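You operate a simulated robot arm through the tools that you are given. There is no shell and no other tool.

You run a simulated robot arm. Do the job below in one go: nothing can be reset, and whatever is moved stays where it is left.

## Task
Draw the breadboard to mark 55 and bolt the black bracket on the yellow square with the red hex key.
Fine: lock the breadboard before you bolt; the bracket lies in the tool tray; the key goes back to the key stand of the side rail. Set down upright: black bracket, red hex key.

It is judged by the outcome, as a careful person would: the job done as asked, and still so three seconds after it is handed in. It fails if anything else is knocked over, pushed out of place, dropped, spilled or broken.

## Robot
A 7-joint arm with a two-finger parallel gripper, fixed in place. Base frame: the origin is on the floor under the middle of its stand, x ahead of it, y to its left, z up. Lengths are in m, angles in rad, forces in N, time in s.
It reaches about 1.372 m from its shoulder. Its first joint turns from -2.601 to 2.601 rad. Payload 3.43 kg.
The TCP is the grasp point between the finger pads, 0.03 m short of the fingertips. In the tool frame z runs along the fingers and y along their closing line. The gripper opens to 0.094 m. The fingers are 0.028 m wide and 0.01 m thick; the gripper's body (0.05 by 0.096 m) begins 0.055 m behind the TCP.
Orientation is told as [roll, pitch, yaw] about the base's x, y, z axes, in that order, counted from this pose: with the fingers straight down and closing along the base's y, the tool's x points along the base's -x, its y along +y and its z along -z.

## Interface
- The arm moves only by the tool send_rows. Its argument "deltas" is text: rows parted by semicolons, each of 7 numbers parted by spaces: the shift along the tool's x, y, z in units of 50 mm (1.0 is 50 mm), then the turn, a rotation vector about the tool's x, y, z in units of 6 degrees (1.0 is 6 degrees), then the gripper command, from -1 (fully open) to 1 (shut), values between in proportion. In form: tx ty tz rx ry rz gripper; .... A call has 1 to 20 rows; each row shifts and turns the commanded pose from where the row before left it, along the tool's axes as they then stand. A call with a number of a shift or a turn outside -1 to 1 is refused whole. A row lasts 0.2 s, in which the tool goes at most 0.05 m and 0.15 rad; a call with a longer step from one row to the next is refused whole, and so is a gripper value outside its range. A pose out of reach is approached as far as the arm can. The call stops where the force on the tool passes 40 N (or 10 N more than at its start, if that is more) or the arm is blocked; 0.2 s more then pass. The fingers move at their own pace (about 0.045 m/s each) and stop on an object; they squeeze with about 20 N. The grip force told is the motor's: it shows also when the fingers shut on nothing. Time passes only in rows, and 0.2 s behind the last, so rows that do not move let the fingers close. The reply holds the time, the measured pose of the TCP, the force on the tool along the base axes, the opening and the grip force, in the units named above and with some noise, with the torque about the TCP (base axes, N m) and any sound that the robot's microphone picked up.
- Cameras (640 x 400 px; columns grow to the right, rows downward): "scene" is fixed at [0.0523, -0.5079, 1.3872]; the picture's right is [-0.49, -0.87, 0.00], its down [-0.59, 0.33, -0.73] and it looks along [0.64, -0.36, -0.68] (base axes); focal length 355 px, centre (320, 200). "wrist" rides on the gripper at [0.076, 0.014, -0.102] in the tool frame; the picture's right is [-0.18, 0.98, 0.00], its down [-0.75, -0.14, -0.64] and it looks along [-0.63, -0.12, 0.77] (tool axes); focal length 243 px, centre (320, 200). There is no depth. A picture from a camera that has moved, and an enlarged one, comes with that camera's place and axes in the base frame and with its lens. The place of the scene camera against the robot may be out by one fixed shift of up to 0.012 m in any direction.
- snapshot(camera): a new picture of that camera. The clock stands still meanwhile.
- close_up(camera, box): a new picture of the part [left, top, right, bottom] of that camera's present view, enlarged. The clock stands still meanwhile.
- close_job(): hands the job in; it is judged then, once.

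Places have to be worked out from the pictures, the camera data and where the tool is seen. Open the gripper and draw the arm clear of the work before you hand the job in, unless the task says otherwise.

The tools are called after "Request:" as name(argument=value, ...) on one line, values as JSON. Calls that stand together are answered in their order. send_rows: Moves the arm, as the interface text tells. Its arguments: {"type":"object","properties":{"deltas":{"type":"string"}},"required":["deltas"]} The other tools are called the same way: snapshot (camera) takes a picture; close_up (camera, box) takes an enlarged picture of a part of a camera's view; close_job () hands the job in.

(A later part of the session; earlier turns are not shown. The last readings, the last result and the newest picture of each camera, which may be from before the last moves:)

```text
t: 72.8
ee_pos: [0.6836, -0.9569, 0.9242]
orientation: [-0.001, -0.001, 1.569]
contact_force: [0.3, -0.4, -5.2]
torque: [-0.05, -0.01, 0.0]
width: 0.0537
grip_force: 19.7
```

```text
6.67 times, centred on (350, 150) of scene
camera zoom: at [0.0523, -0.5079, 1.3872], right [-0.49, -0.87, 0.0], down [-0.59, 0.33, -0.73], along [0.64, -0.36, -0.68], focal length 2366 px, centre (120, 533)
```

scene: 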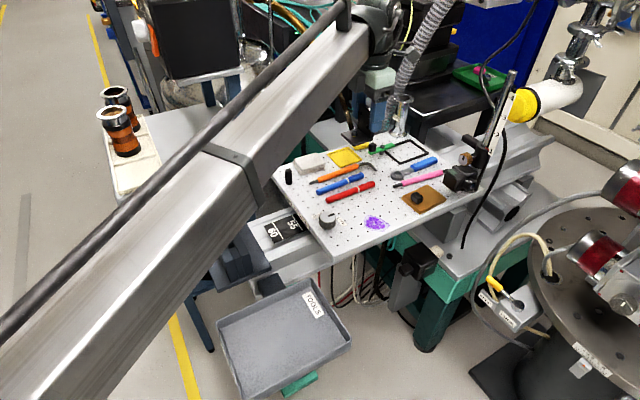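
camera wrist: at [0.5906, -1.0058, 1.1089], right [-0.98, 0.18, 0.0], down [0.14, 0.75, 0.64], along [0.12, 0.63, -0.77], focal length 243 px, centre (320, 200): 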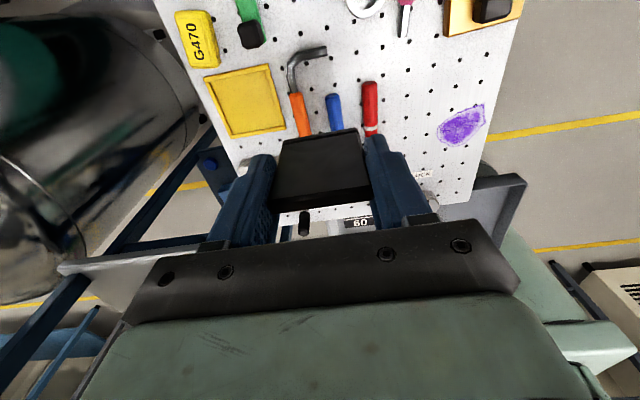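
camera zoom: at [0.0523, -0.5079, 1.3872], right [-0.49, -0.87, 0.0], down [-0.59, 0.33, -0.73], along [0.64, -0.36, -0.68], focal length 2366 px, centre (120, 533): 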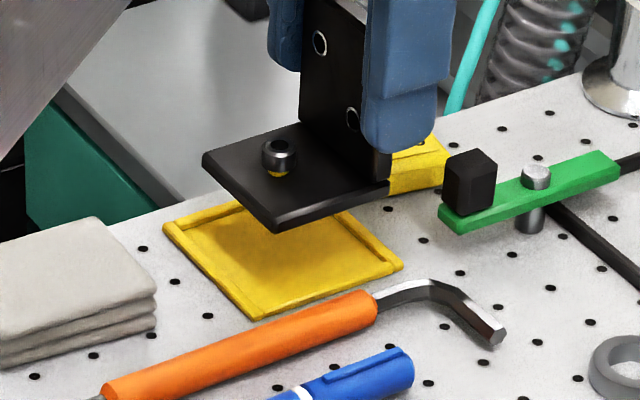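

With hole pitch 25 mm the board top comes out at z≈0.835, so the base is still ~27 mm above the nest, and in-plane alignment is within ~1 mm. Lowering 15 mm more and re-checking in both views.

Request:
send_rows(deltas="0 0 0.1 0 0 0 1; 0 0 0.1 0 0 0 1; 0 0 0.1 0 0 0 1; 0 0 0 0 0 0 1")

Request:
close_up(camera="wrist", box=[240, 80, 400, 180])

Request:
close_up(camera="scene", box=[315, 130, 375, 175])

```text
t: 73.8
ee_pos: [0.6847, -0.9574, 0.9089]
orientation: [0.001, 0.0, 1.571]
contact_force: [0.6, -0.3, -4.6]
torque: [-0.06, 0.01, 0.0]
width: 0.0542
grip_force: 20.4
```

```text
4.00 times, centred on (320, 130) of wrist
camera zoom: at [0.6711, -1.0334, 1.0116], right [-0.98, 0.18, 0.0], down [0.14, 0.75, 0.64], along [0.12, 0.63, -0.77], focal length 970 px, centre (320, 480)
```

zoom: 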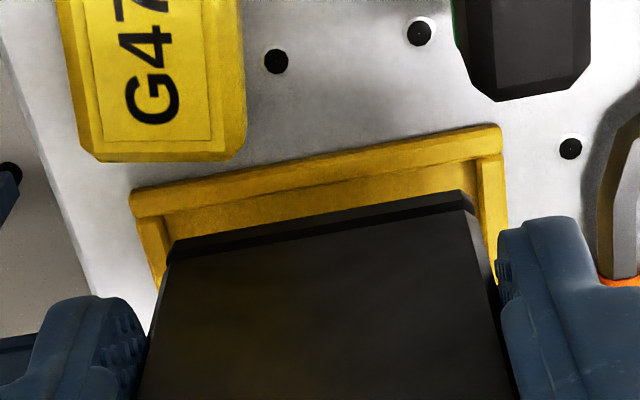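

```text
8.89 times, centred on (345, 152) of scene
camera zoom: at [0.0523, -0.5079, 1.3872], right [-0.49, -0.87, 0.0], down [-0.59, 0.33, -0.73], along [0.64, -0.36, -0.68], focal length 3155 px, centre (98, 622)
```

zoom: 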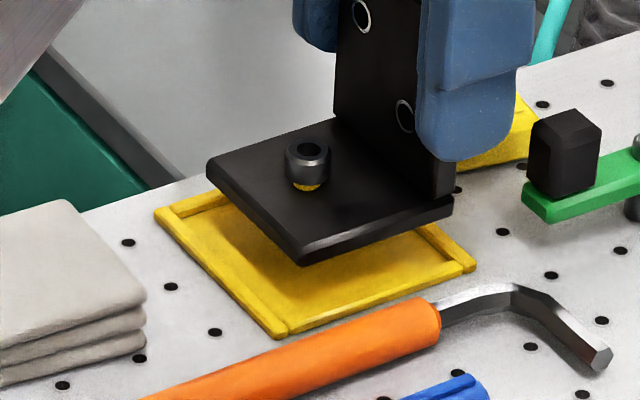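

Both views say x is centred but the base should go ~2.5 mm in +y to be central in the nest. Shifting and lowering 8 mm.

Request:
send_rows(deltas="-0.05 0 0 0 0 0 1; 0 0 0.05 0 0 0 1; 0 0 0.05 0 0 0 1; 0 0 0.05 0 0 0 1; 0 0 0 0 0 0 1; 0 0 0 0 0 0 1")

Request:
close_up(camera="wrist", box=[240, 80, 400, 180])

Request:
close_up(camera="scene", box=[315, 130, 375, 175])

```text
t: 75.2
ee_pos: [0.6843, -0.9569, 0.9016]
orientation: [0.001, 0.0, 1.57]
contact_force: [-0.6, 0.6, -4.1]
torque: [-0.04, -0.02, -0.02]
width: 0.0539
grip_force: 20.0
```

```text
4.00 times, centred on (320, 130) of wrist
camera zoom: at [0.6708, -1.0319, 1.0047], right [-0.98, 0.18, 0.0], down [0.14, 0.75, 0.64], along [0.12, 0.63, -0.77], focal length 970 px, centre (320, 480)
```

zoom: 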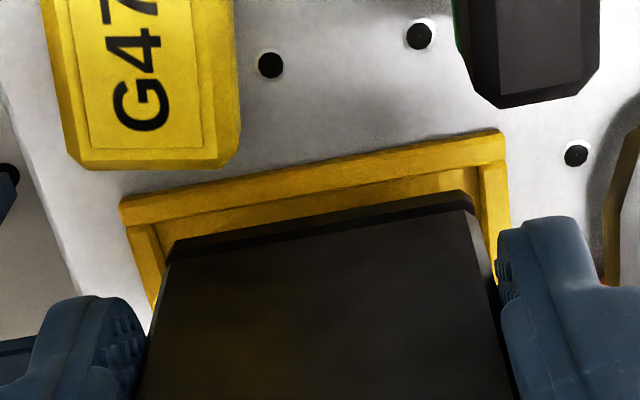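

```text
8.89 times, centred on (345, 152) of scene
camera zoom: at [0.0523, -0.5079, 1.3872], right [-0.49, -0.87, 0.0], down [-0.59, 0.33, -0.73], along [0.64, -0.36, -0.68], focal length 3155 px, centre (98, 622)
```

zoom: 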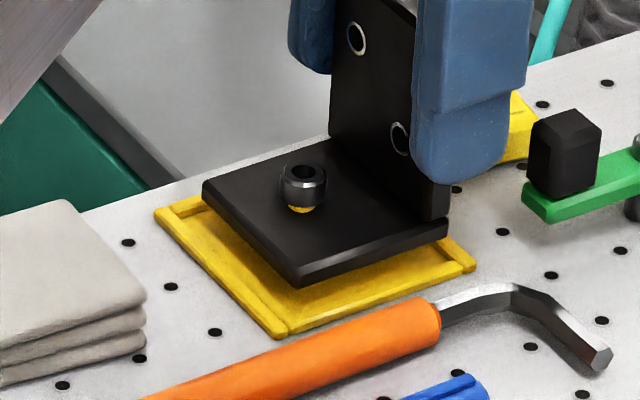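

Alignment is within ~1–2 mm; I'll shift +1.5 mm in y and lower 5 mm, then creep to contact.

Request:
send_rows(deltas="-0.03 0 0 0 0 0 1; 0 0 0.04 0 0 0 1; 0 0 0.04 0 0 0 1; 0 0 0.02 0 0 0 1; 0 0 0 0 0 0 1; 0 0 0 0 0 0 1")

Request:
close_up(camera="wrist", box=[240, 80, 400, 180])

Request:
close_up(camera="scene", box=[315, 130, 375, 175])

```text
t: 76.6
ee_pos: [0.6854, -0.955, 0.896]
orientation: [0.001, -0.001, 1.571]
contact_force: [0.5, -0.6, -4.0]
torque: [-0.05, 0.0, -0.02]
width: 0.0538
grip_force: 19.7
```

```text
4.00 times, centred on (320, 130) of wrist
camera zoom: at [0.6709, -1.0303, 0.9992], right [-0.98, 0.18, 0.0], down [0.14, 0.75, 0.64], along [0.12, 0.63, -0.77], focal length 970 px, centre (320, 480)
```

zoom: 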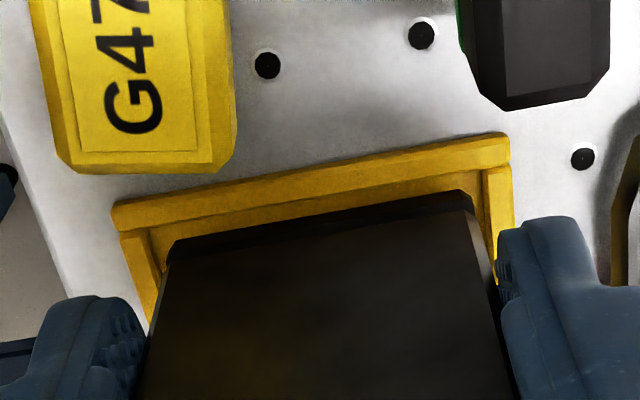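

```text
8.89 times, centred on (345, 152) of scene
camera zoom: at [0.0523, -0.5079, 1.3872], right [-0.49, -0.87, 0.0], down [-0.59, 0.33, -0.73], along [0.64, -0.36, -0.68], focal length 3155 px, centre (98, 622)
```

zoom: 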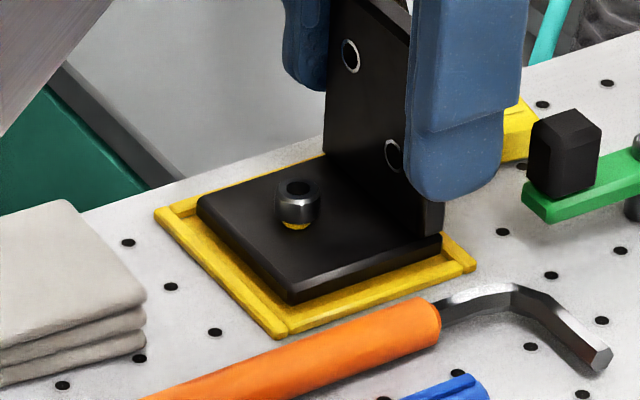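

Well centred, ~5 mm left. Creeping down in 1 mm steps.

Request:
send_rows(deltas="0 0 0.02 0 0 0 1; 0 0 0.02 0 0 0 1; 0 0 0.02 0 0 0 1; 0 0 0 0 0 0 1; 0 0 0 0 0 0 1")

```text
t: 77.8
ee_pos: [0.6847, -0.9538, 0.8946]
orientation: [0.001, 0.0, 1.571]
contact_force: [-0.5, 1.8, -3.0]
torque: [0.08, -0.03, -0.03]
width: 0.0538
grip_force: 20.4
```

Request:
send_rows(deltas="0 0 0.02 0 0 0 1; 0 0 0 0 0 0 1; 0 0 0 0 0 0 1")

Request:
close_up(camera="scene", box=[315, 130, 375, 175])

Request:
close_up(camera="wrist", box=[240, 80, 400, 180])

```text
t: 78.6
ee_pos: [0.6851, -0.9543, 0.8927]
orientation: [-0.002, 0.0, 1.571]
contact_force: [2.8, 1.9, 6.6]
torque: [0.46, -0.05, -0.08]
width: 0.054
grip_force: 20.0
```

```text
8.89 times, centred on (345, 152) of scene
camera zoom: at [0.0523, -0.5079, 1.3872], right [-0.49, -0.87, 0.0], down [-0.59, 0.33, -0.73], along [0.64, -0.36, -0.68], focal length 3155 px, centre (98, 622)
```

zoom: 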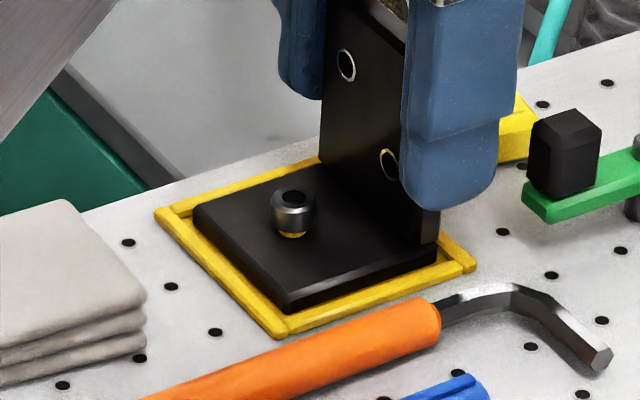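

```text
4.00 times, centred on (320, 130) of wrist
camera zoom: at [0.6715, -1.0295, 0.996], right [-0.98, 0.18, 0.0], down [0.14, 0.75, 0.64], along [0.12, 0.63, -0.77], focal length 970 px, centre (320, 480)
```

zoom: 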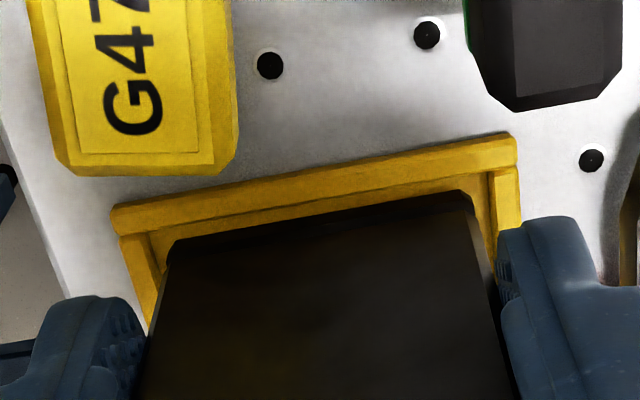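

Contact felt (z force from -4 to +6.6 N) and the base lies inside the frame. Opening the fingers gently to release.

Request:
send_rows(deltas="0 0 0 0 0 0 -0.3; 0 0 0 0 0 0 -0.5; 0 0 0 0 0 0 -0.6; 0 0 0 0 0 0 -0.6")

Request:
close_up(camera="scene", box=[315, 130, 375, 175])

Request:
close_up(camera="wrist", box=[220, 70, 420, 195])

```text
t: 79.6
ee_pos: [0.6839, -0.9533, 0.892]
orientation: [-0.001, 0.0, 1.57]
contact_force: [0.7, -0.2, 0.3]
torque: [-0.05, -0.02, 0.05]
width: 0.0749
grip_force: 0.1
```

```text
8.89 times, centred on (345, 152) of scene
camera zoom: at [0.0523, -0.5079, 1.3872], right [-0.49, -0.87, 0.0], down [-0.59, 0.33, -0.73], along [0.64, -0.36, -0.68], focal length 3155 px, centre (98, 622)
```

zoom: 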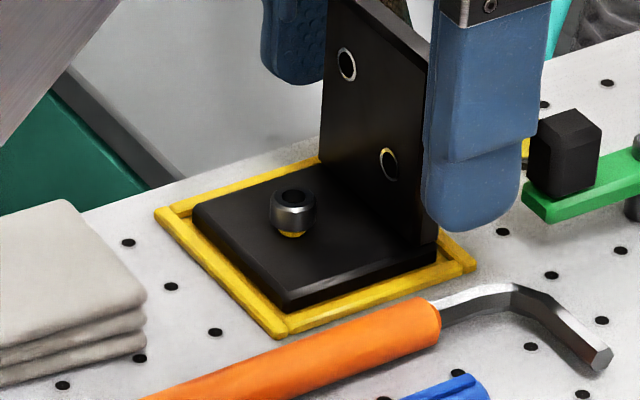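

```text
3.20 times, centred on (320, 132) of wrist
camera zoom: at [0.6713, -1.0297, 0.9952], right [-0.98, 0.18, 0.0], down [0.14, 0.75, 0.64], along [0.12, 0.63, -0.77], focal length 776 px, centre (320, 416)
```

zoom: 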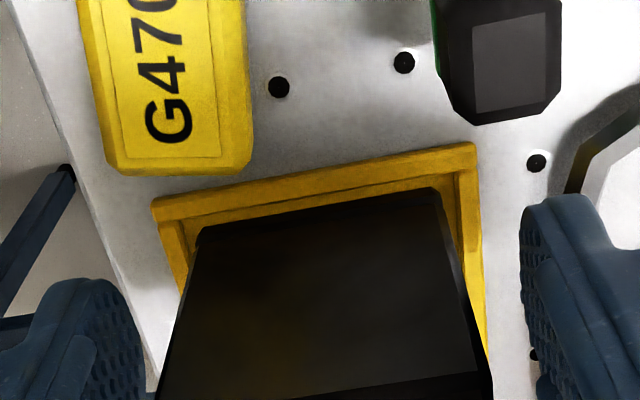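

Released; the bracket sits upright within the yellow square. Raising straight up.

Request:
send_rows(deltas="0 0 -0.2 0 0 0 -0.6; 0 0 -0.5 0 0 0 -0.6; 0 0 -0.8 0 0 0 -0.6; 0 0 -0.8 0 0 0 -0.8; 0 0 -0.5 0 0 0 -1; 0 0 0 0 0 0 -1")

Request:
snapshot(camera="wrist")

Request:
close_up(camera="scene", box=[290, 110, 410, 190])

```text
t: 81.0
ee_pos: [0.6885, -0.9529, 1.0318]
orientation: [-0.001, 0.0, 1.569]
contact_force: [-0.7, 0.1, -0.2]
torque: [-0.01, 0.0, -0.03]
width: 0.094
grip_force: 0.0
```

```text
taken
camera wrist: at [0.6752, -1.0289, 1.1345], right [-0.98, 0.18, 0.0], down [0.14, 0.75, 0.64], along [0.12, 0.63, -0.77], focal length 243 px, centre (320, 200)
```

wrist: 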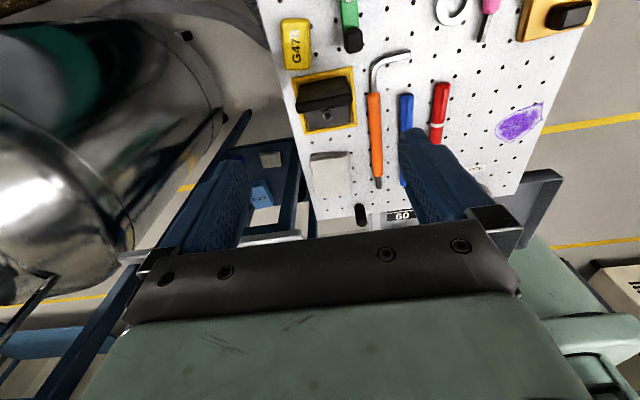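

```text
5.00 times, centred on (350, 150) of scene
camera zoom: at [0.0523, -0.5079, 1.3872], right [-0.49, -0.87, 0.0], down [-0.59, 0.33, -0.73], along [0.64, -0.36, -0.68], focal length 1775 px, centre (170, 450)
```

zoom: 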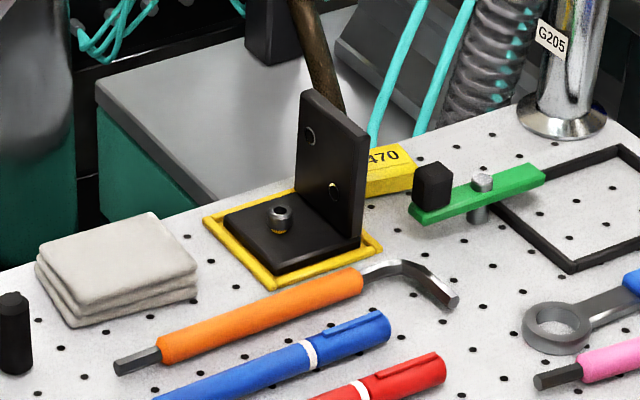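

Request:
close_up(camera="wrist", box=[270, 40, 430, 160])

```text
3.33 times, centred on (350, 100) of wrist
camera zoom: at [0.6752, -1.0289, 1.1345], right [-0.98, 0.18, 0.0], down [0.14, 0.75, 0.64], along [0.12, 0.63, -0.77], focal length 809 px, centre (220, 533)
```

zoom: 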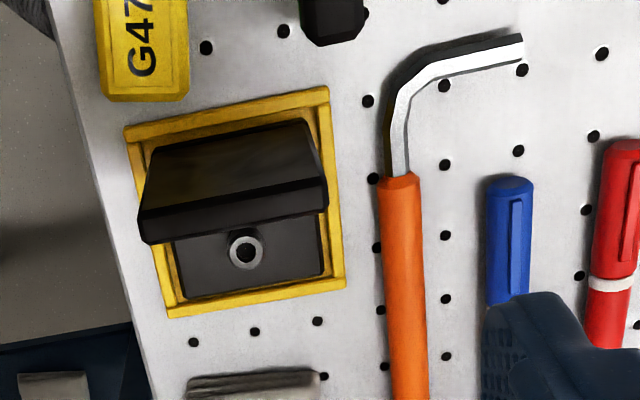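

The bracket sits centrally in the yellow frame; the bolt is at ≈[0.685, -0.922]. Now moving to look at the key stand from its -y side.

Request:
send_rows(deltas="-0.5 0.1 0 0 0 0 -1; -0.8 0.15 0 0 0 0 -1; -0.8 0.15 0 0 0 0 -1; -0.8 0.15 0 0 0 0 -1; -0.8 0.15 0 0 0 0 -1; -0.8 0.15 0 0 0 0 -1; -0.8 0.15 0 0 0 0 -1; 0 0 0 0 0 0 -1")

Request:
snapshot(camera="wrist")

Request:
snapshot(camera="scene")

```text
t: 82.8
ee_pos: [0.6353, -0.6883, 1.0344]
orientation: [0.0, 0.0, 1.572]
contact_force: [-0.1, 0.2, 0.8]
torque: [-0.02, 0.01, 0.01]
width: 0.094
grip_force: 0.0
```

```text
taken
camera wrist: at [0.6218, -0.7635, 1.137], right [-0.98, 0.18, 0.0], down [0.14, 0.75, 0.64], along [0.12, 0.63, -0.77], focal length 243 px, centre (320, 200)
```

wrist: 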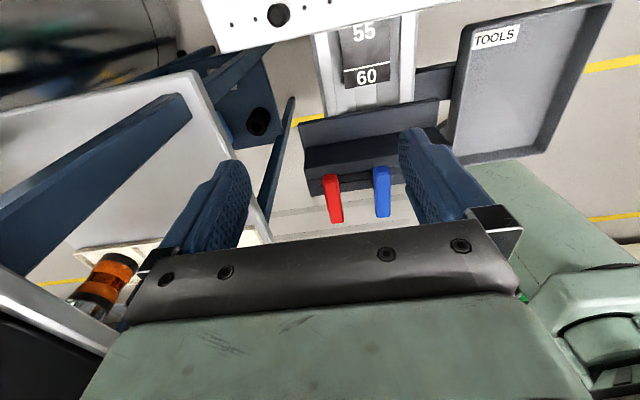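

```text
taken
```

scene: 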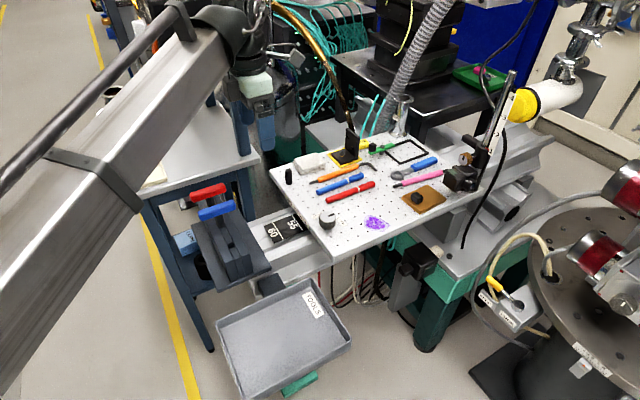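

Request:
close_up(camera="wrist", box=[290, 90, 450, 240])

Request:
close_up(camera="scene", box=[170, 170, 290, 290])

```text
2.67 times, centred on (370, 165) of wrist
camera zoom: at [0.6218, -0.7635, 1.137], right [-0.98, 0.18, 0.0], down [0.14, 0.75, 0.64], along [0.12, 0.63, -0.77], focal length 647 px, centre (187, 293)
```

zoom: 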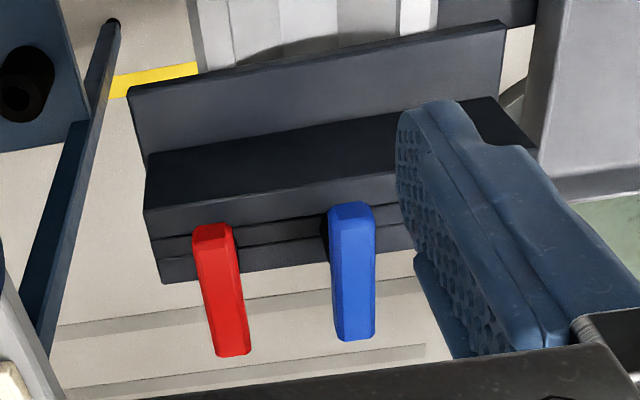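

```text
3.33 times, centred on (230, 230) of scene
camera zoom: at [0.0523, -0.5079, 1.3872], right [-0.49, -0.87, 0.0], down [-0.59, 0.33, -0.73], along [0.64, -0.36, -0.68], focal length 1183 px, centre (620, 100)
```

zoom: 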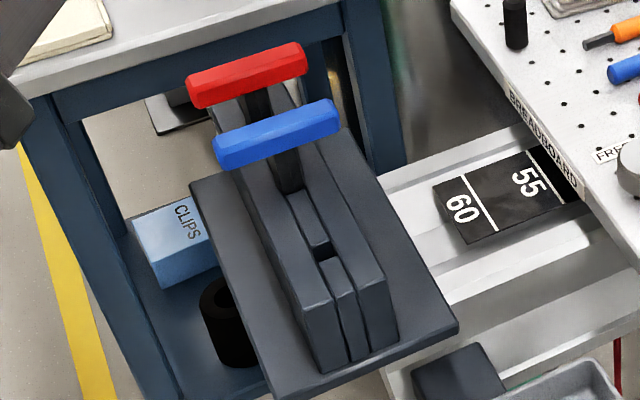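

The T-handled keys stand in a slotted block; their handles run along y, about 0.058 m apart. I'll move above the red handle (≈[0.639, -0.57]) for a precise look.

Request:
send_rows(deltas="-0.79 0 0.2 0 0 0 -1; -0.79 0 0.2 0 0 0 -0.5; -0.79 0 0.2 0 0 0 0; 0 0 0 0 0 0 0.1; 0 0 0 0 0 0 0.1")

Request:
snapshot(camera="wrist")

Request:
close_up(camera="wrist", box=[230, 60, 420, 190])

```text
t: 84.0
ee_pos: [0.6325, -0.569, 1.0025]
orientation: [0.001, 0.0, 1.57]
contact_force: [0.4, 0.4, 0.1]
torque: [-0.01, 0.02, -0.04]
width: 0.0424
grip_force: 0.0
```

```text
taken
camera wrist: at [0.6201, -0.645, 1.1047], right [-0.98, 0.18, 0.0], down [0.14, 0.75, 0.64], along [0.12, 0.63, -0.77], focal length 243 px, centre (320, 200)
```

wrist: 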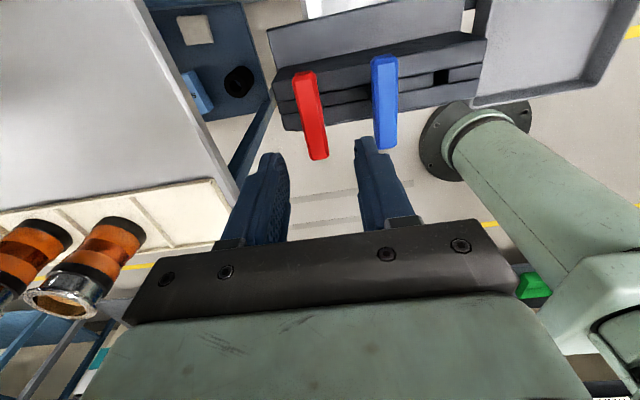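

```text
3.08 times, centred on (325, 125) of wrist
camera zoom: at [0.6201, -0.645, 1.1047], right [-0.98, 0.18, 0.0], down [0.14, 0.75, 0.64], along [0.12, 0.63, -0.77], focal length 746 px, centre (305, 431)
```

zoom: 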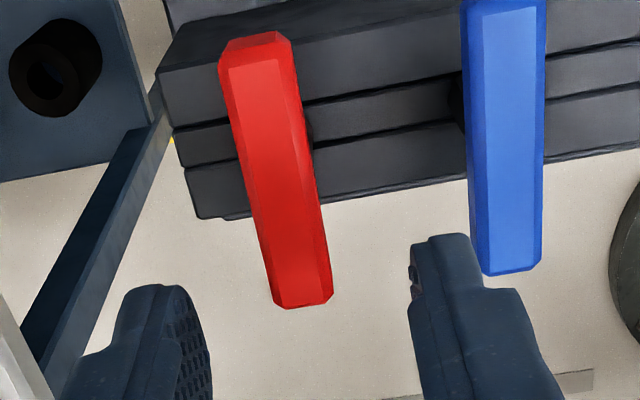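

Red handle: centre ≈[0.6407, -0.568], length 0.072, thickness ≈0.018, top z≈0.905; stand block top z≈0.86. I'll align (+6.6 mm x), descend to TCP z≈0.906 with a 0.04 opening.

Request:
send_rows(deltas="0.01 -0.132 0.3 0 0 0 0.15; 0 0 0.4 0 0 0 0.15; 0 0 0.4 0 0 0 0.15; 0 0 0.4 0 0 0 0.15; 0 0 0.2 0 0 0 0.15; 0 0 0 0 0 0 0.15")

Request:
close_up(camera="wrist", box=[230, 60, 420, 190])

Request:
close_up(camera="scene", box=[170, 170, 290, 250])

```text
t: 85.4
ee_pos: [0.6408, -0.5731, 0.9157]
orientation: [0.0, -0.001, 1.571]
contact_force: [0.2, 0.5, 0.6]
torque: [-0.01, -0.02, 0.01]
width: 0.0399
grip_force: 0.0
```

```text
3.08 times, centred on (325, 125) of wrist
camera zoom: at [0.6276, -0.649, 1.0185], right [-0.98, 0.18, 0.0], down [0.14, 0.75, 0.64], along [0.12, 0.63, -0.77], focal length 746 px, centre (305, 431)
```

zoom: 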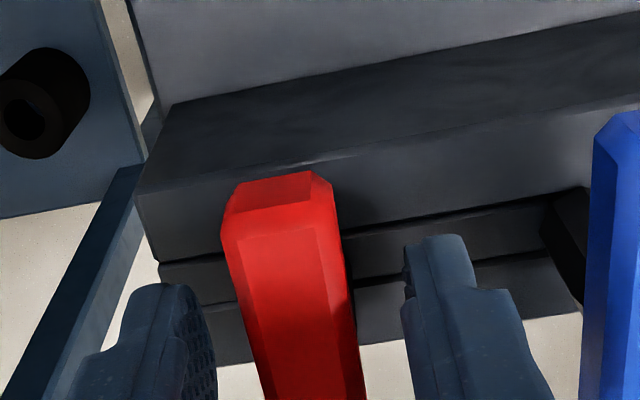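

```text
5.00 times, centred on (230, 210) of scene
camera zoom: at [0.0523, -0.5079, 1.3872], right [-0.49, -0.87, 0.0], down [-0.59, 0.33, -0.73], along [0.64, -0.36, -0.68], focal length 1775 px, centre (770, 150)
```

zoom: 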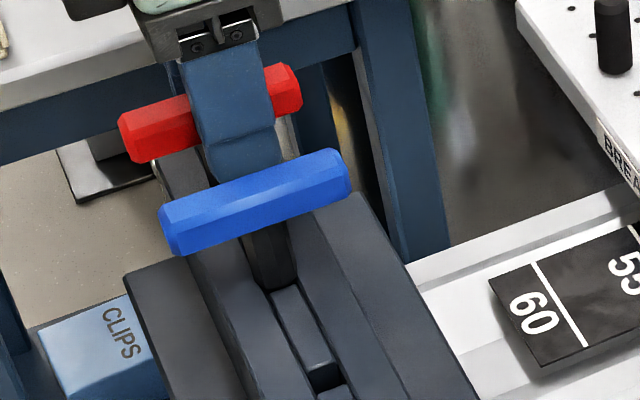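

Handle is between the fingers. Lowering 8 mm more and closing.

Request:
send_rows(deltas="0 -0.03 0.16 0 0 0 0.15; 0 0 0 0 0 0 0.15; 0 0 0 0 0 0 1; 0 0 0 0 0 0 1; 0 0 0 0 0 0 1; 0 0 0 0 0 0 1")

Request:
close_up(camera="wrist", box=[230, 60, 420, 190])

Request:
close_up(camera="scene", box=[170, 170, 290, 250])

```text
t: 86.8
ee_pos: [0.6411, -0.5729, 0.908]
orientation: [0.0, -0.001, 1.572]
contact_force: [-0.9, 0.6, 0.1]
torque: [0.0, 0.02, -0.01]
width: 0.0219
grip_force: 19.8
```

```text
3.08 times, centred on (325, 125) of wrist
camera zoom: at [0.6276, -0.6487, 1.0104], right [-0.98, 0.18, 0.0], down [0.14, 0.75, 0.64], along [0.12, 0.63, -0.77], focal length 746 px, centre (305, 431)
```

zoom: 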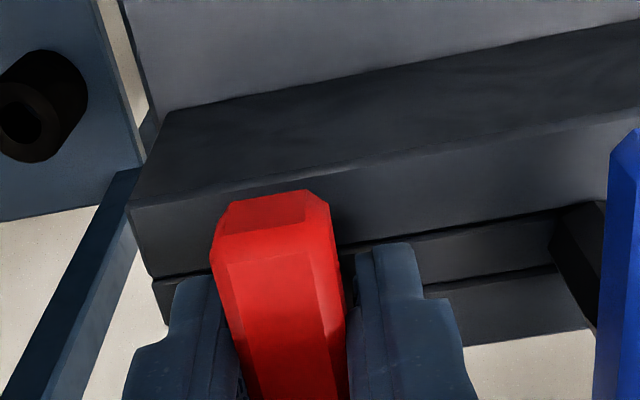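

```text
5.00 times, centred on (230, 210) of scene
camera zoom: at [0.0523, -0.5079, 1.3872], right [-0.49, -0.87, 0.0], down [-0.59, 0.33, -0.73], along [0.64, -0.36, -0.68], focal length 1775 px, centre (770, 150)
```

zoom: 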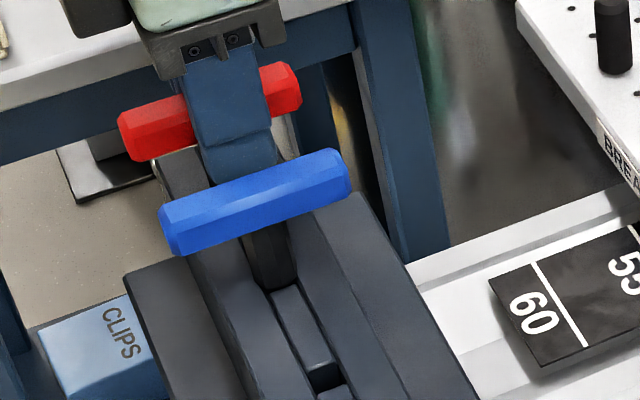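

Grip closed (0.0219) but the handle's centre (≈-0.569) is ~3.5 mm to +y of the TCP; I'll re-grip centred so that turning is about the shaft axis.

Request:
send_rows(deltas="0 0 0 0 0 0 0.2; 0 0 0 0 0 0 0.2; -0.07 0 0 0 0 0 0.2; 0 0 0 0 0 0 0.2; 0 0 0 0 0 0 1; 0 0 0 0 0 0 1; 0 0 0 0 0 0 1")

Request:
close_up(camera="wrist", box=[230, 60, 420, 190])

```text
t: 88.4
ee_pos: [0.6409, -0.5695, 0.9086]
orientation: [0.0, 0.0, 1.573]
contact_force: [-0.1, -0.8, -0.7]
torque: [0.01, 0.01, 0.0]
width: 0.0219
grip_force: 20.1
```

```text
3.08 times, centred on (325, 125) of wrist
camera zoom: at [0.6281, -0.6452, 1.0116], right [-0.98, 0.18, 0.0], down [0.14, 0.75, 0.64], along [0.12, 0.63, -0.77], focal length 746 px, centre (305, 431)
```

zoom: 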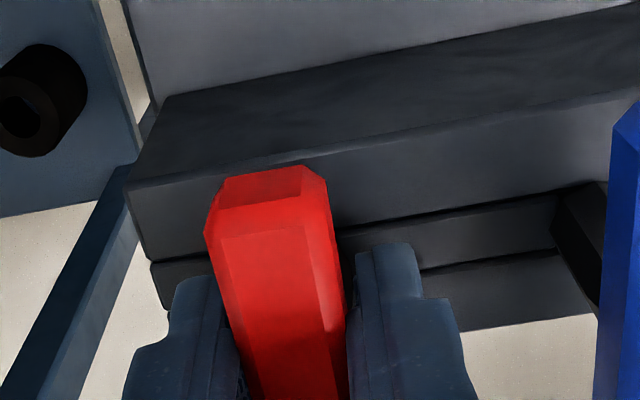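

Handle is now centred. Lifting slowly and monitoring.

Request:
send_rows(deltas="0 0 -0.1 0 0 0 1; 0 0 -0.2 0 0 0 1; 0 0 -0.2 0 0 0 1; 0 0 0 0 0 0 1")

Request:
close_up(camera="scene", box=[170, 150, 290, 250])

```text
t: 89.4
ee_pos: [0.6406, -0.57, 0.9347]
orientation: [0.0, -0.001, 1.571]
contact_force: [-0.2, 0.1, 0.0]
torque: [0.02, -0.01, 0.01]
width: 0.0218
grip_force: 19.9
```

```text
4.00 times, centred on (230, 200) of scene
camera zoom: at [0.0523, -0.5079, 1.3872], right [-0.49, -0.87, 0.0], down [-0.59, 0.33, -0.73], along [0.64, -0.36, -0.68], focal length 1420 px, centre (680, 200)
```

zoom: 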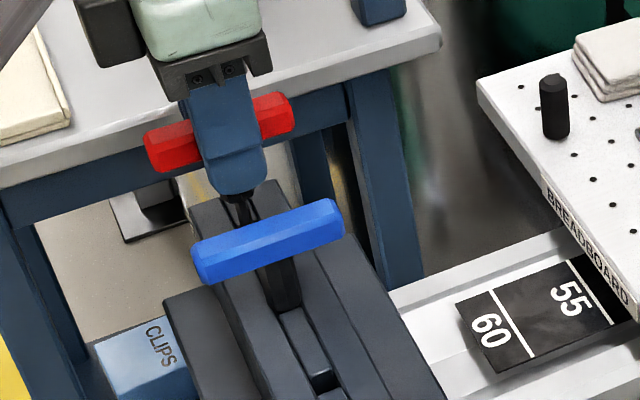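

The key comes up with the gripper. Continuing straight up to clear the stand.

Request:
send_rows(deltas="0 0 -0.3 0 0 0 1; 0 0 -0.4 0 0 0 1; 0 0 -0.4 0 0 0 1; 0 0 -0.4 0 0 0 1; 0 0 -0.4 0 0 0 1; 0 0 -0.2 0 0 0 1; 0 0 0 0 0 0 1")

Request:
close_up(camera="scene", box=[170, 110, 290, 240])

Request:
snapshot(camera="wrist")

```text
t: 91.0
ee_pos: [0.6414, -0.5678, 1.04]
orientation: [-0.001, -0.001, 1.571]
contact_force: [0.0, -0.3, -0.4]
torque: [-0.01, -0.02, 0.04]
width: 0.0219
grip_force: 19.6
```

```text
3.08 times, centred on (230, 175) of scene
camera zoom: at [0.0523, -0.5079, 1.3872], right [-0.49, -0.87, 0.0], down [-0.59, 0.33, -0.73], along [0.64, -0.36, -0.68], focal length 1092 px, centre (597, 277)
```

zoom: 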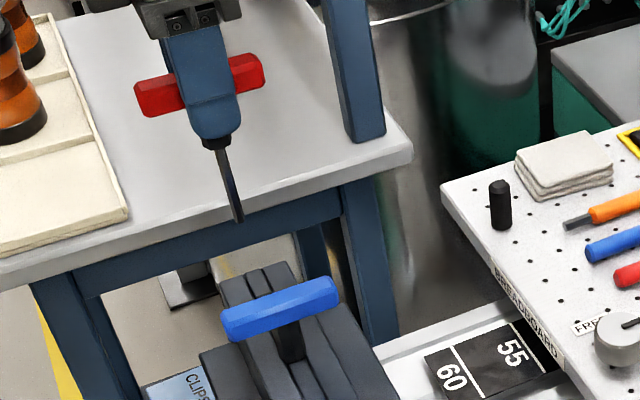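

```text
taken
camera wrist: at [0.6294, -0.6431, 1.143], right [-0.98, 0.18, 0.0], down [0.14, 0.75, 0.64], along [0.12, 0.63, -0.77], focal length 243 px, centre (320, 200)
```

wrist: 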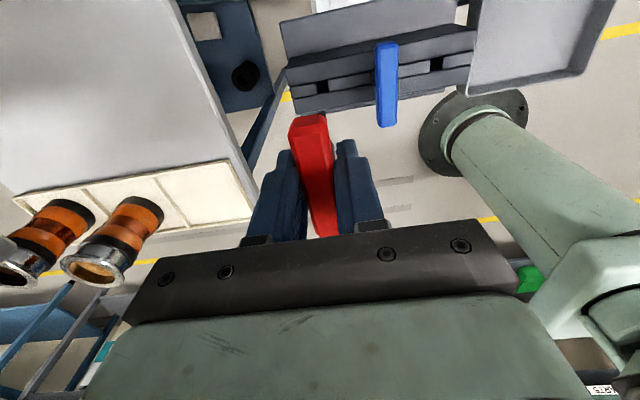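

The key hangs vertically; its tip is ≈0.110 m below the TCP. Carrying it at height to above the bolt (≈[0.685, -0.922]).

Request:
send_rows(deltas="0.3 -0.04 -0.1 0 0 0 1; 0.6 -0.08 -0.1 0 0 0 1; 0.8 -0.1 -0.1 0 0 0 1; 0.8 -0.1 -0.1 0 0 0 1; 0.8 -0.1 0 0 0 0 1; 0.8 -0.1 0 0 0 0 1; 0.8 -0.1 0 0 0 0 1; 0.8 -0.1 0 0 0 0 1; 0.8 -0.1 0 0 0 0 1; 0.4 -0.06 0 0 0 0 1; 0.18 0 0 0 0 0 1; 0 0 0 0 0 0 1")

Request:
snapshot(camera="wrist")

Request:
close_up(camera="scene", box=[290, 80, 410, 190])

```text
t: 93.6
ee_pos: [0.6866, -0.9213, 1.059]
orientation: [0.0, 0.0, 1.573]
contact_force: [-0.3, 0.0, -0.7]
torque: [0.02, 0.0, -0.01]
width: 0.0219
grip_force: 19.5
```

```text
taken
camera wrist: at [0.6731, -0.9968, 1.1614], right [-0.98, 0.18, 0.0], down [0.14, 0.75, 0.64], along [0.12, 0.63, -0.77], focal length 243 px, centre (320, 200)
```

wrist: 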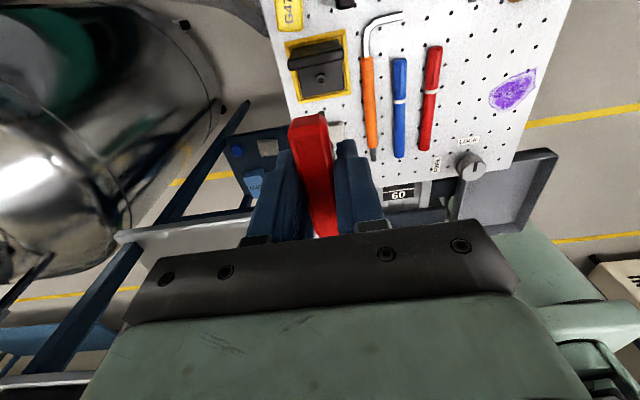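

```text
3.64 times, centred on (350, 135) of scene
camera zoom: at [0.0523, -0.5079, 1.3872], right [-0.49, -0.87, 0.0], down [-0.59, 0.33, -0.73], along [0.64, -0.36, -0.68], focal length 1291 px, centre (211, 436)
```

zoom: 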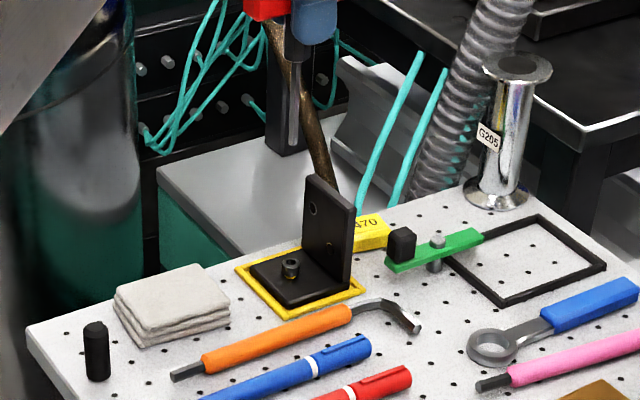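

Request:
close_up(camera="wrist", box=[270, 20, 370, 140])

Request:
close_up(camera="scene", box=[335, 90, 395, 170])

```text
3.33 times, centred on (320, 80) of wrist
camera zoom: at [0.6731, -0.9968, 1.1614], right [-0.98, 0.18, 0.0], down [0.14, 0.75, 0.64], along [0.12, 0.63, -0.77], focal length 809 px, centre (320, 600)
```

zoom: 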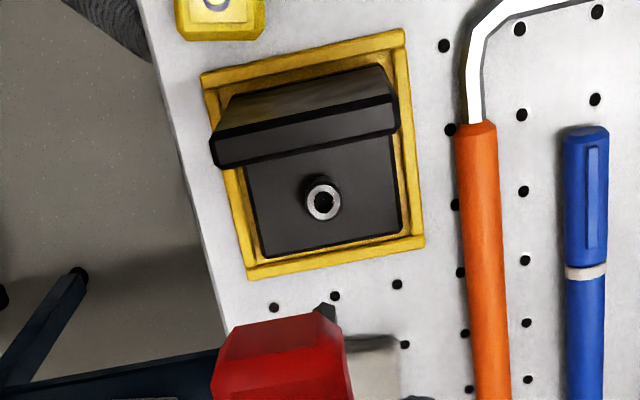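

```text
5.00 times, centred on (365, 130) of scene
camera zoom: at [0.0523, -0.5079, 1.3872], right [-0.49, -0.87, 0.0], down [-0.59, 0.33, -0.73], along [0.64, -0.36, -0.68], focal length 1775 px, centre (95, 550)
```

zoom: 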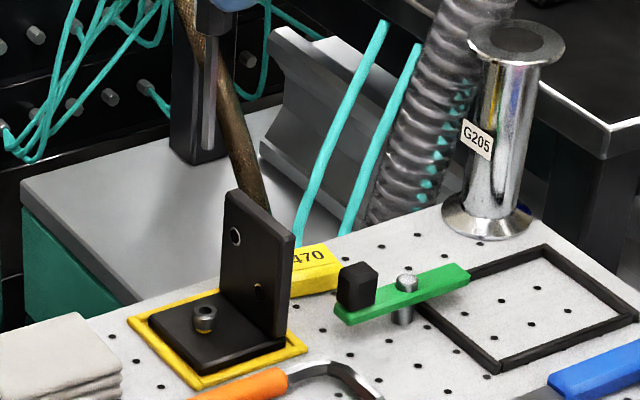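

The wrist view shows both the bolt socket and the key tip: the tip needs about -2.5 mm in y, x≈0. Adjusting and lowering so the tip is ~10 mm above the bolt.

Request:
send_rows(deltas="0.05 0 0 0 0 0 1; 0 0 0.3 0 0 0 1; 0 0 0.4 0 0 0 1; 0 0 0.4 0 0 0 1; 0 0 0.4 0 0 0 1; 0 0 0.2 0 0 0 1; 0 0 0 0 0 0 1")

Request:
close_up(camera="scene", box=[325, 110, 385, 170])

Request:
close_up(camera="wrist", box=[270, 40, 370, 140])

```text
t: 95.2
ee_pos: [0.686, -0.9236, 0.9743]
orientation: [-0.001, 0.0, 1.571]
contact_force: [0.7, 0.1, -0.8]
torque: [-0.01, 0.02, 0.0]
width: 0.0221
grip_force: 20.2
```

```text
6.67 times, centred on (355, 140) of scene
camera zoom: at [0.0523, -0.5079, 1.3872], right [-0.49, -0.87, 0.0], down [-0.59, 0.33, -0.73], along [0.64, -0.36, -0.68], focal length 2366 px, centre (87, 600)
```

zoom: 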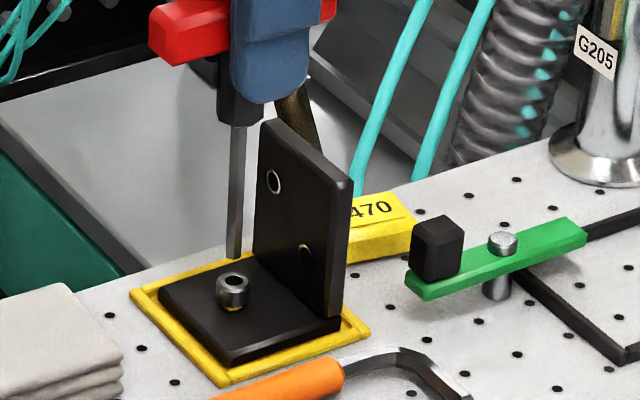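

```text
4.00 times, centred on (320, 90) of wrist
camera zoom: at [0.6726, -0.9993, 1.0773], right [-0.98, 0.18, 0.0], down [0.14, 0.75, 0.64], along [0.12, 0.63, -0.77], focal length 970 px, centre (320, 640)
```

zoom: 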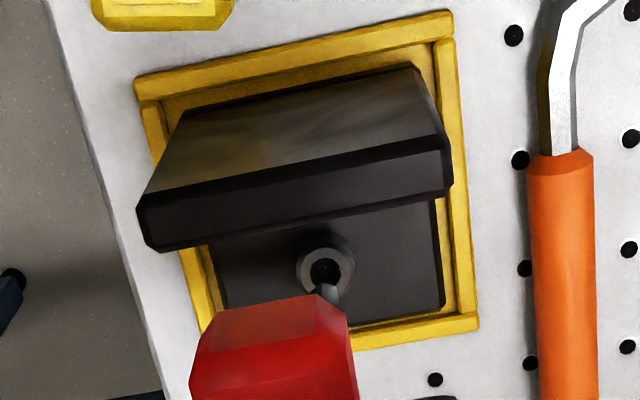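

Tip and socket agree within ~1 mm in both views, with ~12 mm vertical gap. Descending slowly.

Request:
send_rows(deltas="0 0 0.06 0 0 0 1; 0 0 0.06 0 0 0 1; 0 0 0.06 0 0 0 1; 0 0 0 0 0 0 1")

Request:
close_up(camera="scene", box=[335, 130, 375, 170])

Request:
close_up(camera="wrist", box=[290, 80, 350, 130])

```text
t: 96.2
ee_pos: [0.6851, -0.9225, 0.9644]
orientation: [-0.001, 0.0, 1.57]
contact_force: [0.5, -0.3, 0.0]
torque: [0.03, -0.03, 0.0]
width: 0.0217
grip_force: 19.6
```

```text
10.00 times, centred on (355, 150) of scene
camera zoom: at [0.0523, -0.5079, 1.3872], right [-0.49, -0.87, 0.0], down [-0.59, 0.33, -0.73], along [0.64, -0.36, -0.68], focal length 3549 px, centre (-30, 700)
```

zoom: 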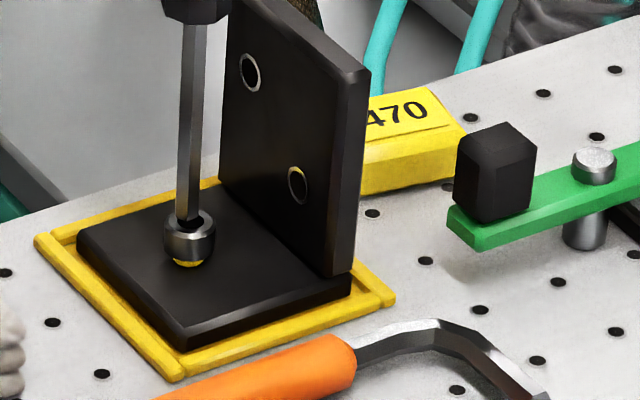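

```text
8.00 times, centred on (320, 105) of wrist
camera zoom: at [0.6726, -0.9988, 1.0677], right [-0.98, 0.18, 0.0], down [0.14, 0.75, 0.64], along [0.12, 0.63, -0.77], focal length 1941 px, centre (320, 960)
```

zoom: 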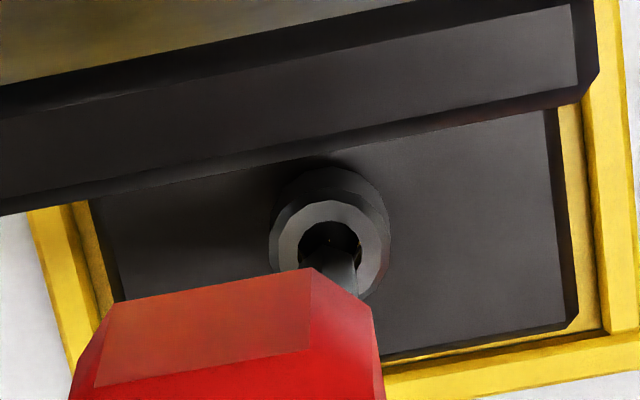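

Tip is at the socket mouth in both views. Creeping down in 1 mm steps watching the force.

Request:
send_rows(deltas="0 0 0.02 0 0 0 1; 0 0 0.02 0 0 0 1; 0 0 0.02 0 0 0 1; 0 0 0 0 0 0 1; 0 0 0 0 0 0 1")

Request:
close_up(camera="scene", box=[335, 130, 375, 170])

Request:
close_up(camera="wrist", box=[290, 80, 350, 130])

```text
t: 97.4
ee_pos: [0.6863, -0.9245, 0.9622]
orientation: [0.0, 0.0, 1.57]
contact_force: [-0.1, 1.9, 0.1]
torque: [-0.05, 0.01, 0.05]
width: 0.0219
grip_force: 20.0
```

```text
10.00 times, centred on (355, 150) of scene
camera zoom: at [0.0523, -0.5079, 1.3872], right [-0.49, -0.87, 0.0], down [-0.59, 0.33, -0.73], along [0.64, -0.36, -0.68], focal length 3549 px, centre (-30, 700)
```

zoom: 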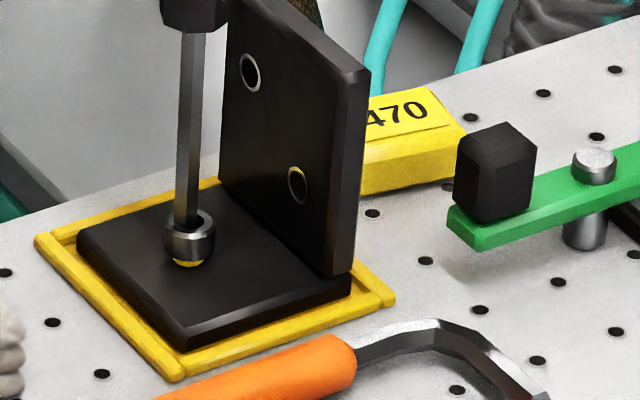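

```text
8.00 times, centred on (320, 105) of wrist
camera zoom: at [0.6735, -0.9992, 1.0646], right [-0.98, 0.18, 0.0], down [0.14, 0.75, 0.64], along [0.12, 0.63, -0.77], focal length 1941 px, centre (320, 960)
```

zoom: 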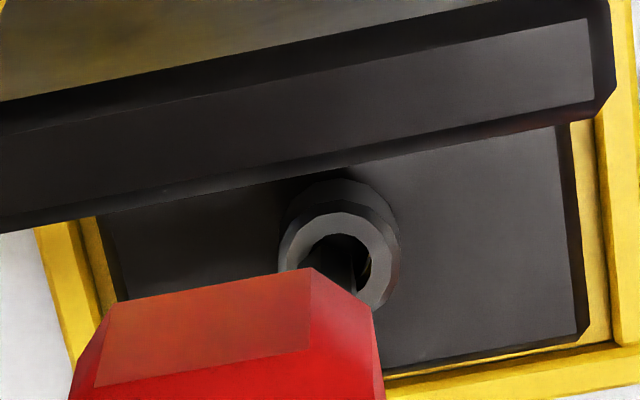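

The tip appears to enter the socket; continuing down 4 mm in small steps.

Request:
send_rows(deltas="0 0 0.02 0 0 0 1; 0 0 0.02 0 0 0 1; 0 0 0.02 0 0 0 1; 0 0 0 0 0 0 1; 0 0 0 0 0 0 1")

Request:
close_up(camera="scene", box=[335, 120, 375, 170])

Request:
close_up(camera="wrist", box=[290, 80, 350, 130])

```text
t: 98.6
ee_pos: [0.6854, -0.9242, 0.9586]
orientation: [0.001, 0.001, 1.571]
contact_force: [0.0, -0.4, 0.7]
torque: [0.03, 0.05, 0.03]
width: 0.0219
grip_force: 20.0
```

```text
8.00 times, centred on (355, 145) of scene
camera zoom: at [0.0523, -0.5079, 1.3872], right [-0.49, -0.87, 0.0], down [-0.59, 0.33, -0.73], along [0.64, -0.36, -0.68], focal length 2840 px, centre (40, 640)
```

zoom: 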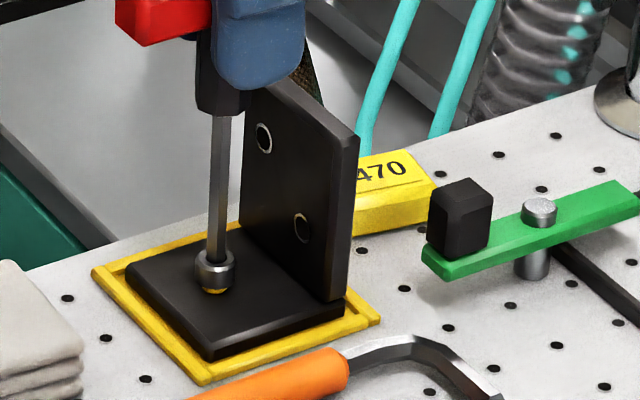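

```text
8.00 times, centred on (320, 105) of wrist
camera zoom: at [0.6725, -0.9998, 1.0614], right [-0.98, 0.18, 0.0], down [0.14, 0.75, 0.64], along [0.12, 0.63, -0.77], focal length 1941 px, centre (320, 960)
```

zoom: 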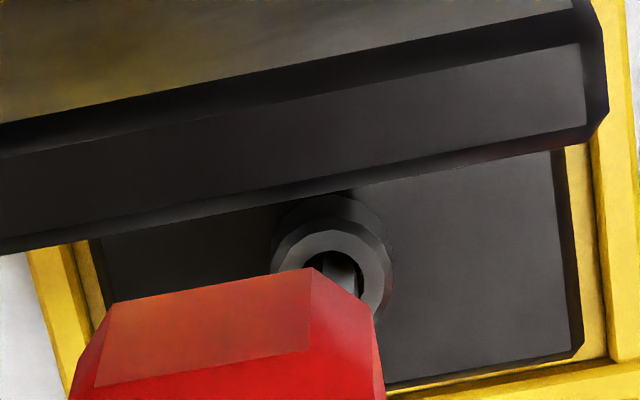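

Still free; the key is sliding into the socket. Continuing down carefully.

Request:
send_rows(deltas="0 0 0.02 0 0 0 1; 0 0 0.02 0 0 0 1; 0 0 0.02 0 0 0 1; 0 0 0 0 0 0 1; 0 0 0 0 0 0 1")

Request:
close_up(camera="scene", box=[335, 120, 375, 170])

Request:
close_up(camera="wrist", box=[290, 80, 350, 130])

```text
t: 99.8
ee_pos: [0.6864, -0.9239, 0.9568]
orientation: [-0.003, 0.0, 1.57]
contact_force: [-0.1, -1.9, 16.3]
torque: [-0.15, 0.02, -0.02]
width: 0.0219
grip_force: 20.2
```

```text
8.00 times, centred on (355, 145) of scene
camera zoom: at [0.0523, -0.5079, 1.3872], right [-0.49, -0.87, 0.0], down [-0.59, 0.33, -0.73], along [0.64, -0.36, -0.68], focal length 2840 px, centre (40, 640)
```

zoom: 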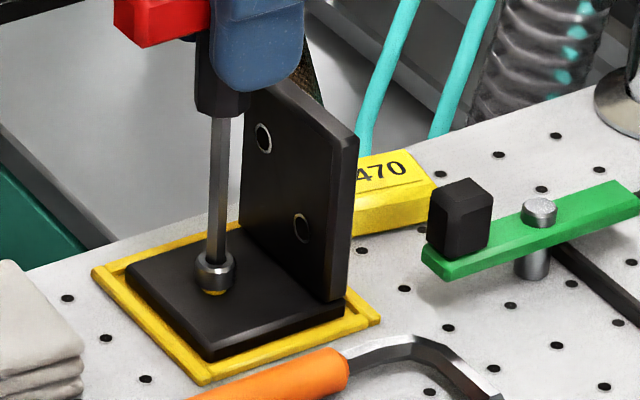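

```text
8.00 times, centred on (320, 105) of wrist
camera zoom: at [0.6731, -0.9996, 1.0606], right [-0.98, 0.18, 0.0], down [0.14, 0.75, 0.64], along [0.12, 0.63, -0.77], focal length 1941 px, centre (320, 960)
```

zoom: 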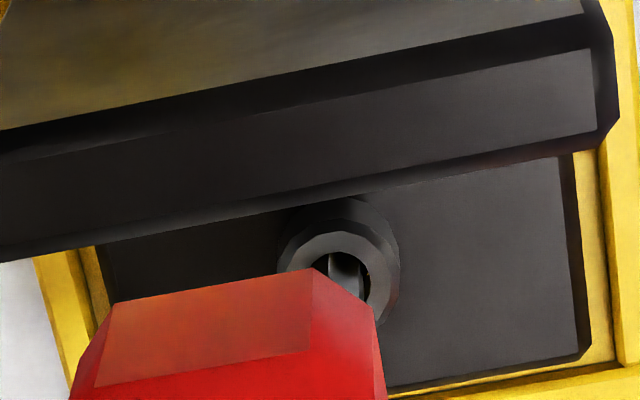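

Seated with 16 N of push at ≈5 mm depth. Now turn clockwise (yaw decreasing) and monitor torque and sound.

Request:
send_rows(deltas="0 0 0 0 0 0.5 1; 0 0 0 0 0 0.7 1; 0 0 0 0 0 0.7 1; 0 0 0 0 0 0.7 1; 0 0 0 0 0 0.7 1; 0 0 0 0 0 0 1")

Request:
close_up(camera="scene", box=[335, 120, 375, 170])

Request:
close_up(camera="wrist", box=[280, 80, 360, 140])

```text
t: 101.2
ee_pos: [0.6857, -0.9226, 0.957]
orientation: [-0.002, -0.001, 1.224]
contact_force: [0.1, 0.2, 11.1]
torque: [-0.05, 0.02, 0.0]
width: 0.022
grip_force: 20.4
```

```text
8.00 times, centred on (355, 145) of scene
camera zoom: at [0.0523, -0.5079, 1.3872], right [-0.49, -0.87, 0.0], down [-0.59, 0.33, -0.73], along [0.64, -0.36, -0.68], focal length 2840 px, centre (40, 640)
```

zoom: 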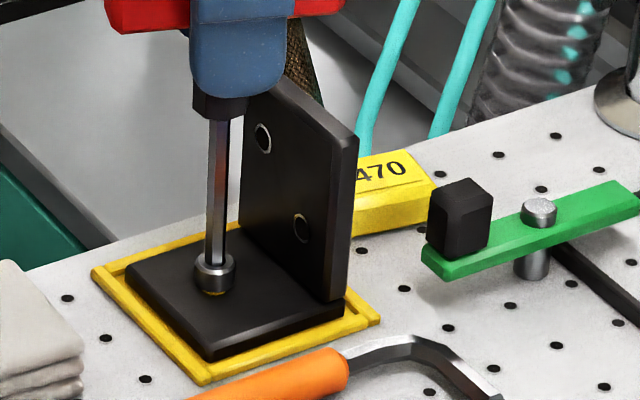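

```text
6.67 times, centred on (320, 110) of wrist
camera zoom: at [0.6475, -0.9895, 1.0594], right [-0.86, 0.51, 0.0], down [0.39, 0.66, 0.64], along [0.33, 0.55, -0.77], focal length 1618 px, centre (320, 800)
```

zoom: 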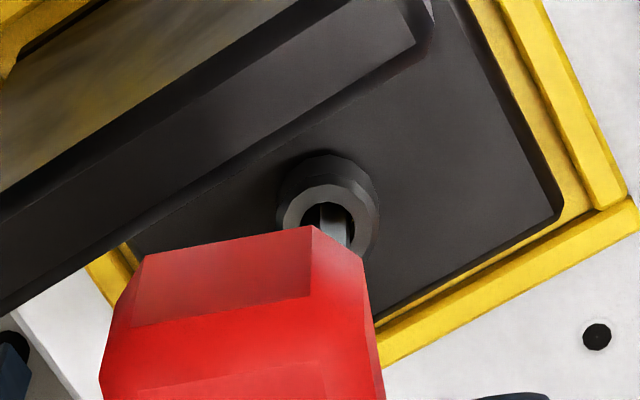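

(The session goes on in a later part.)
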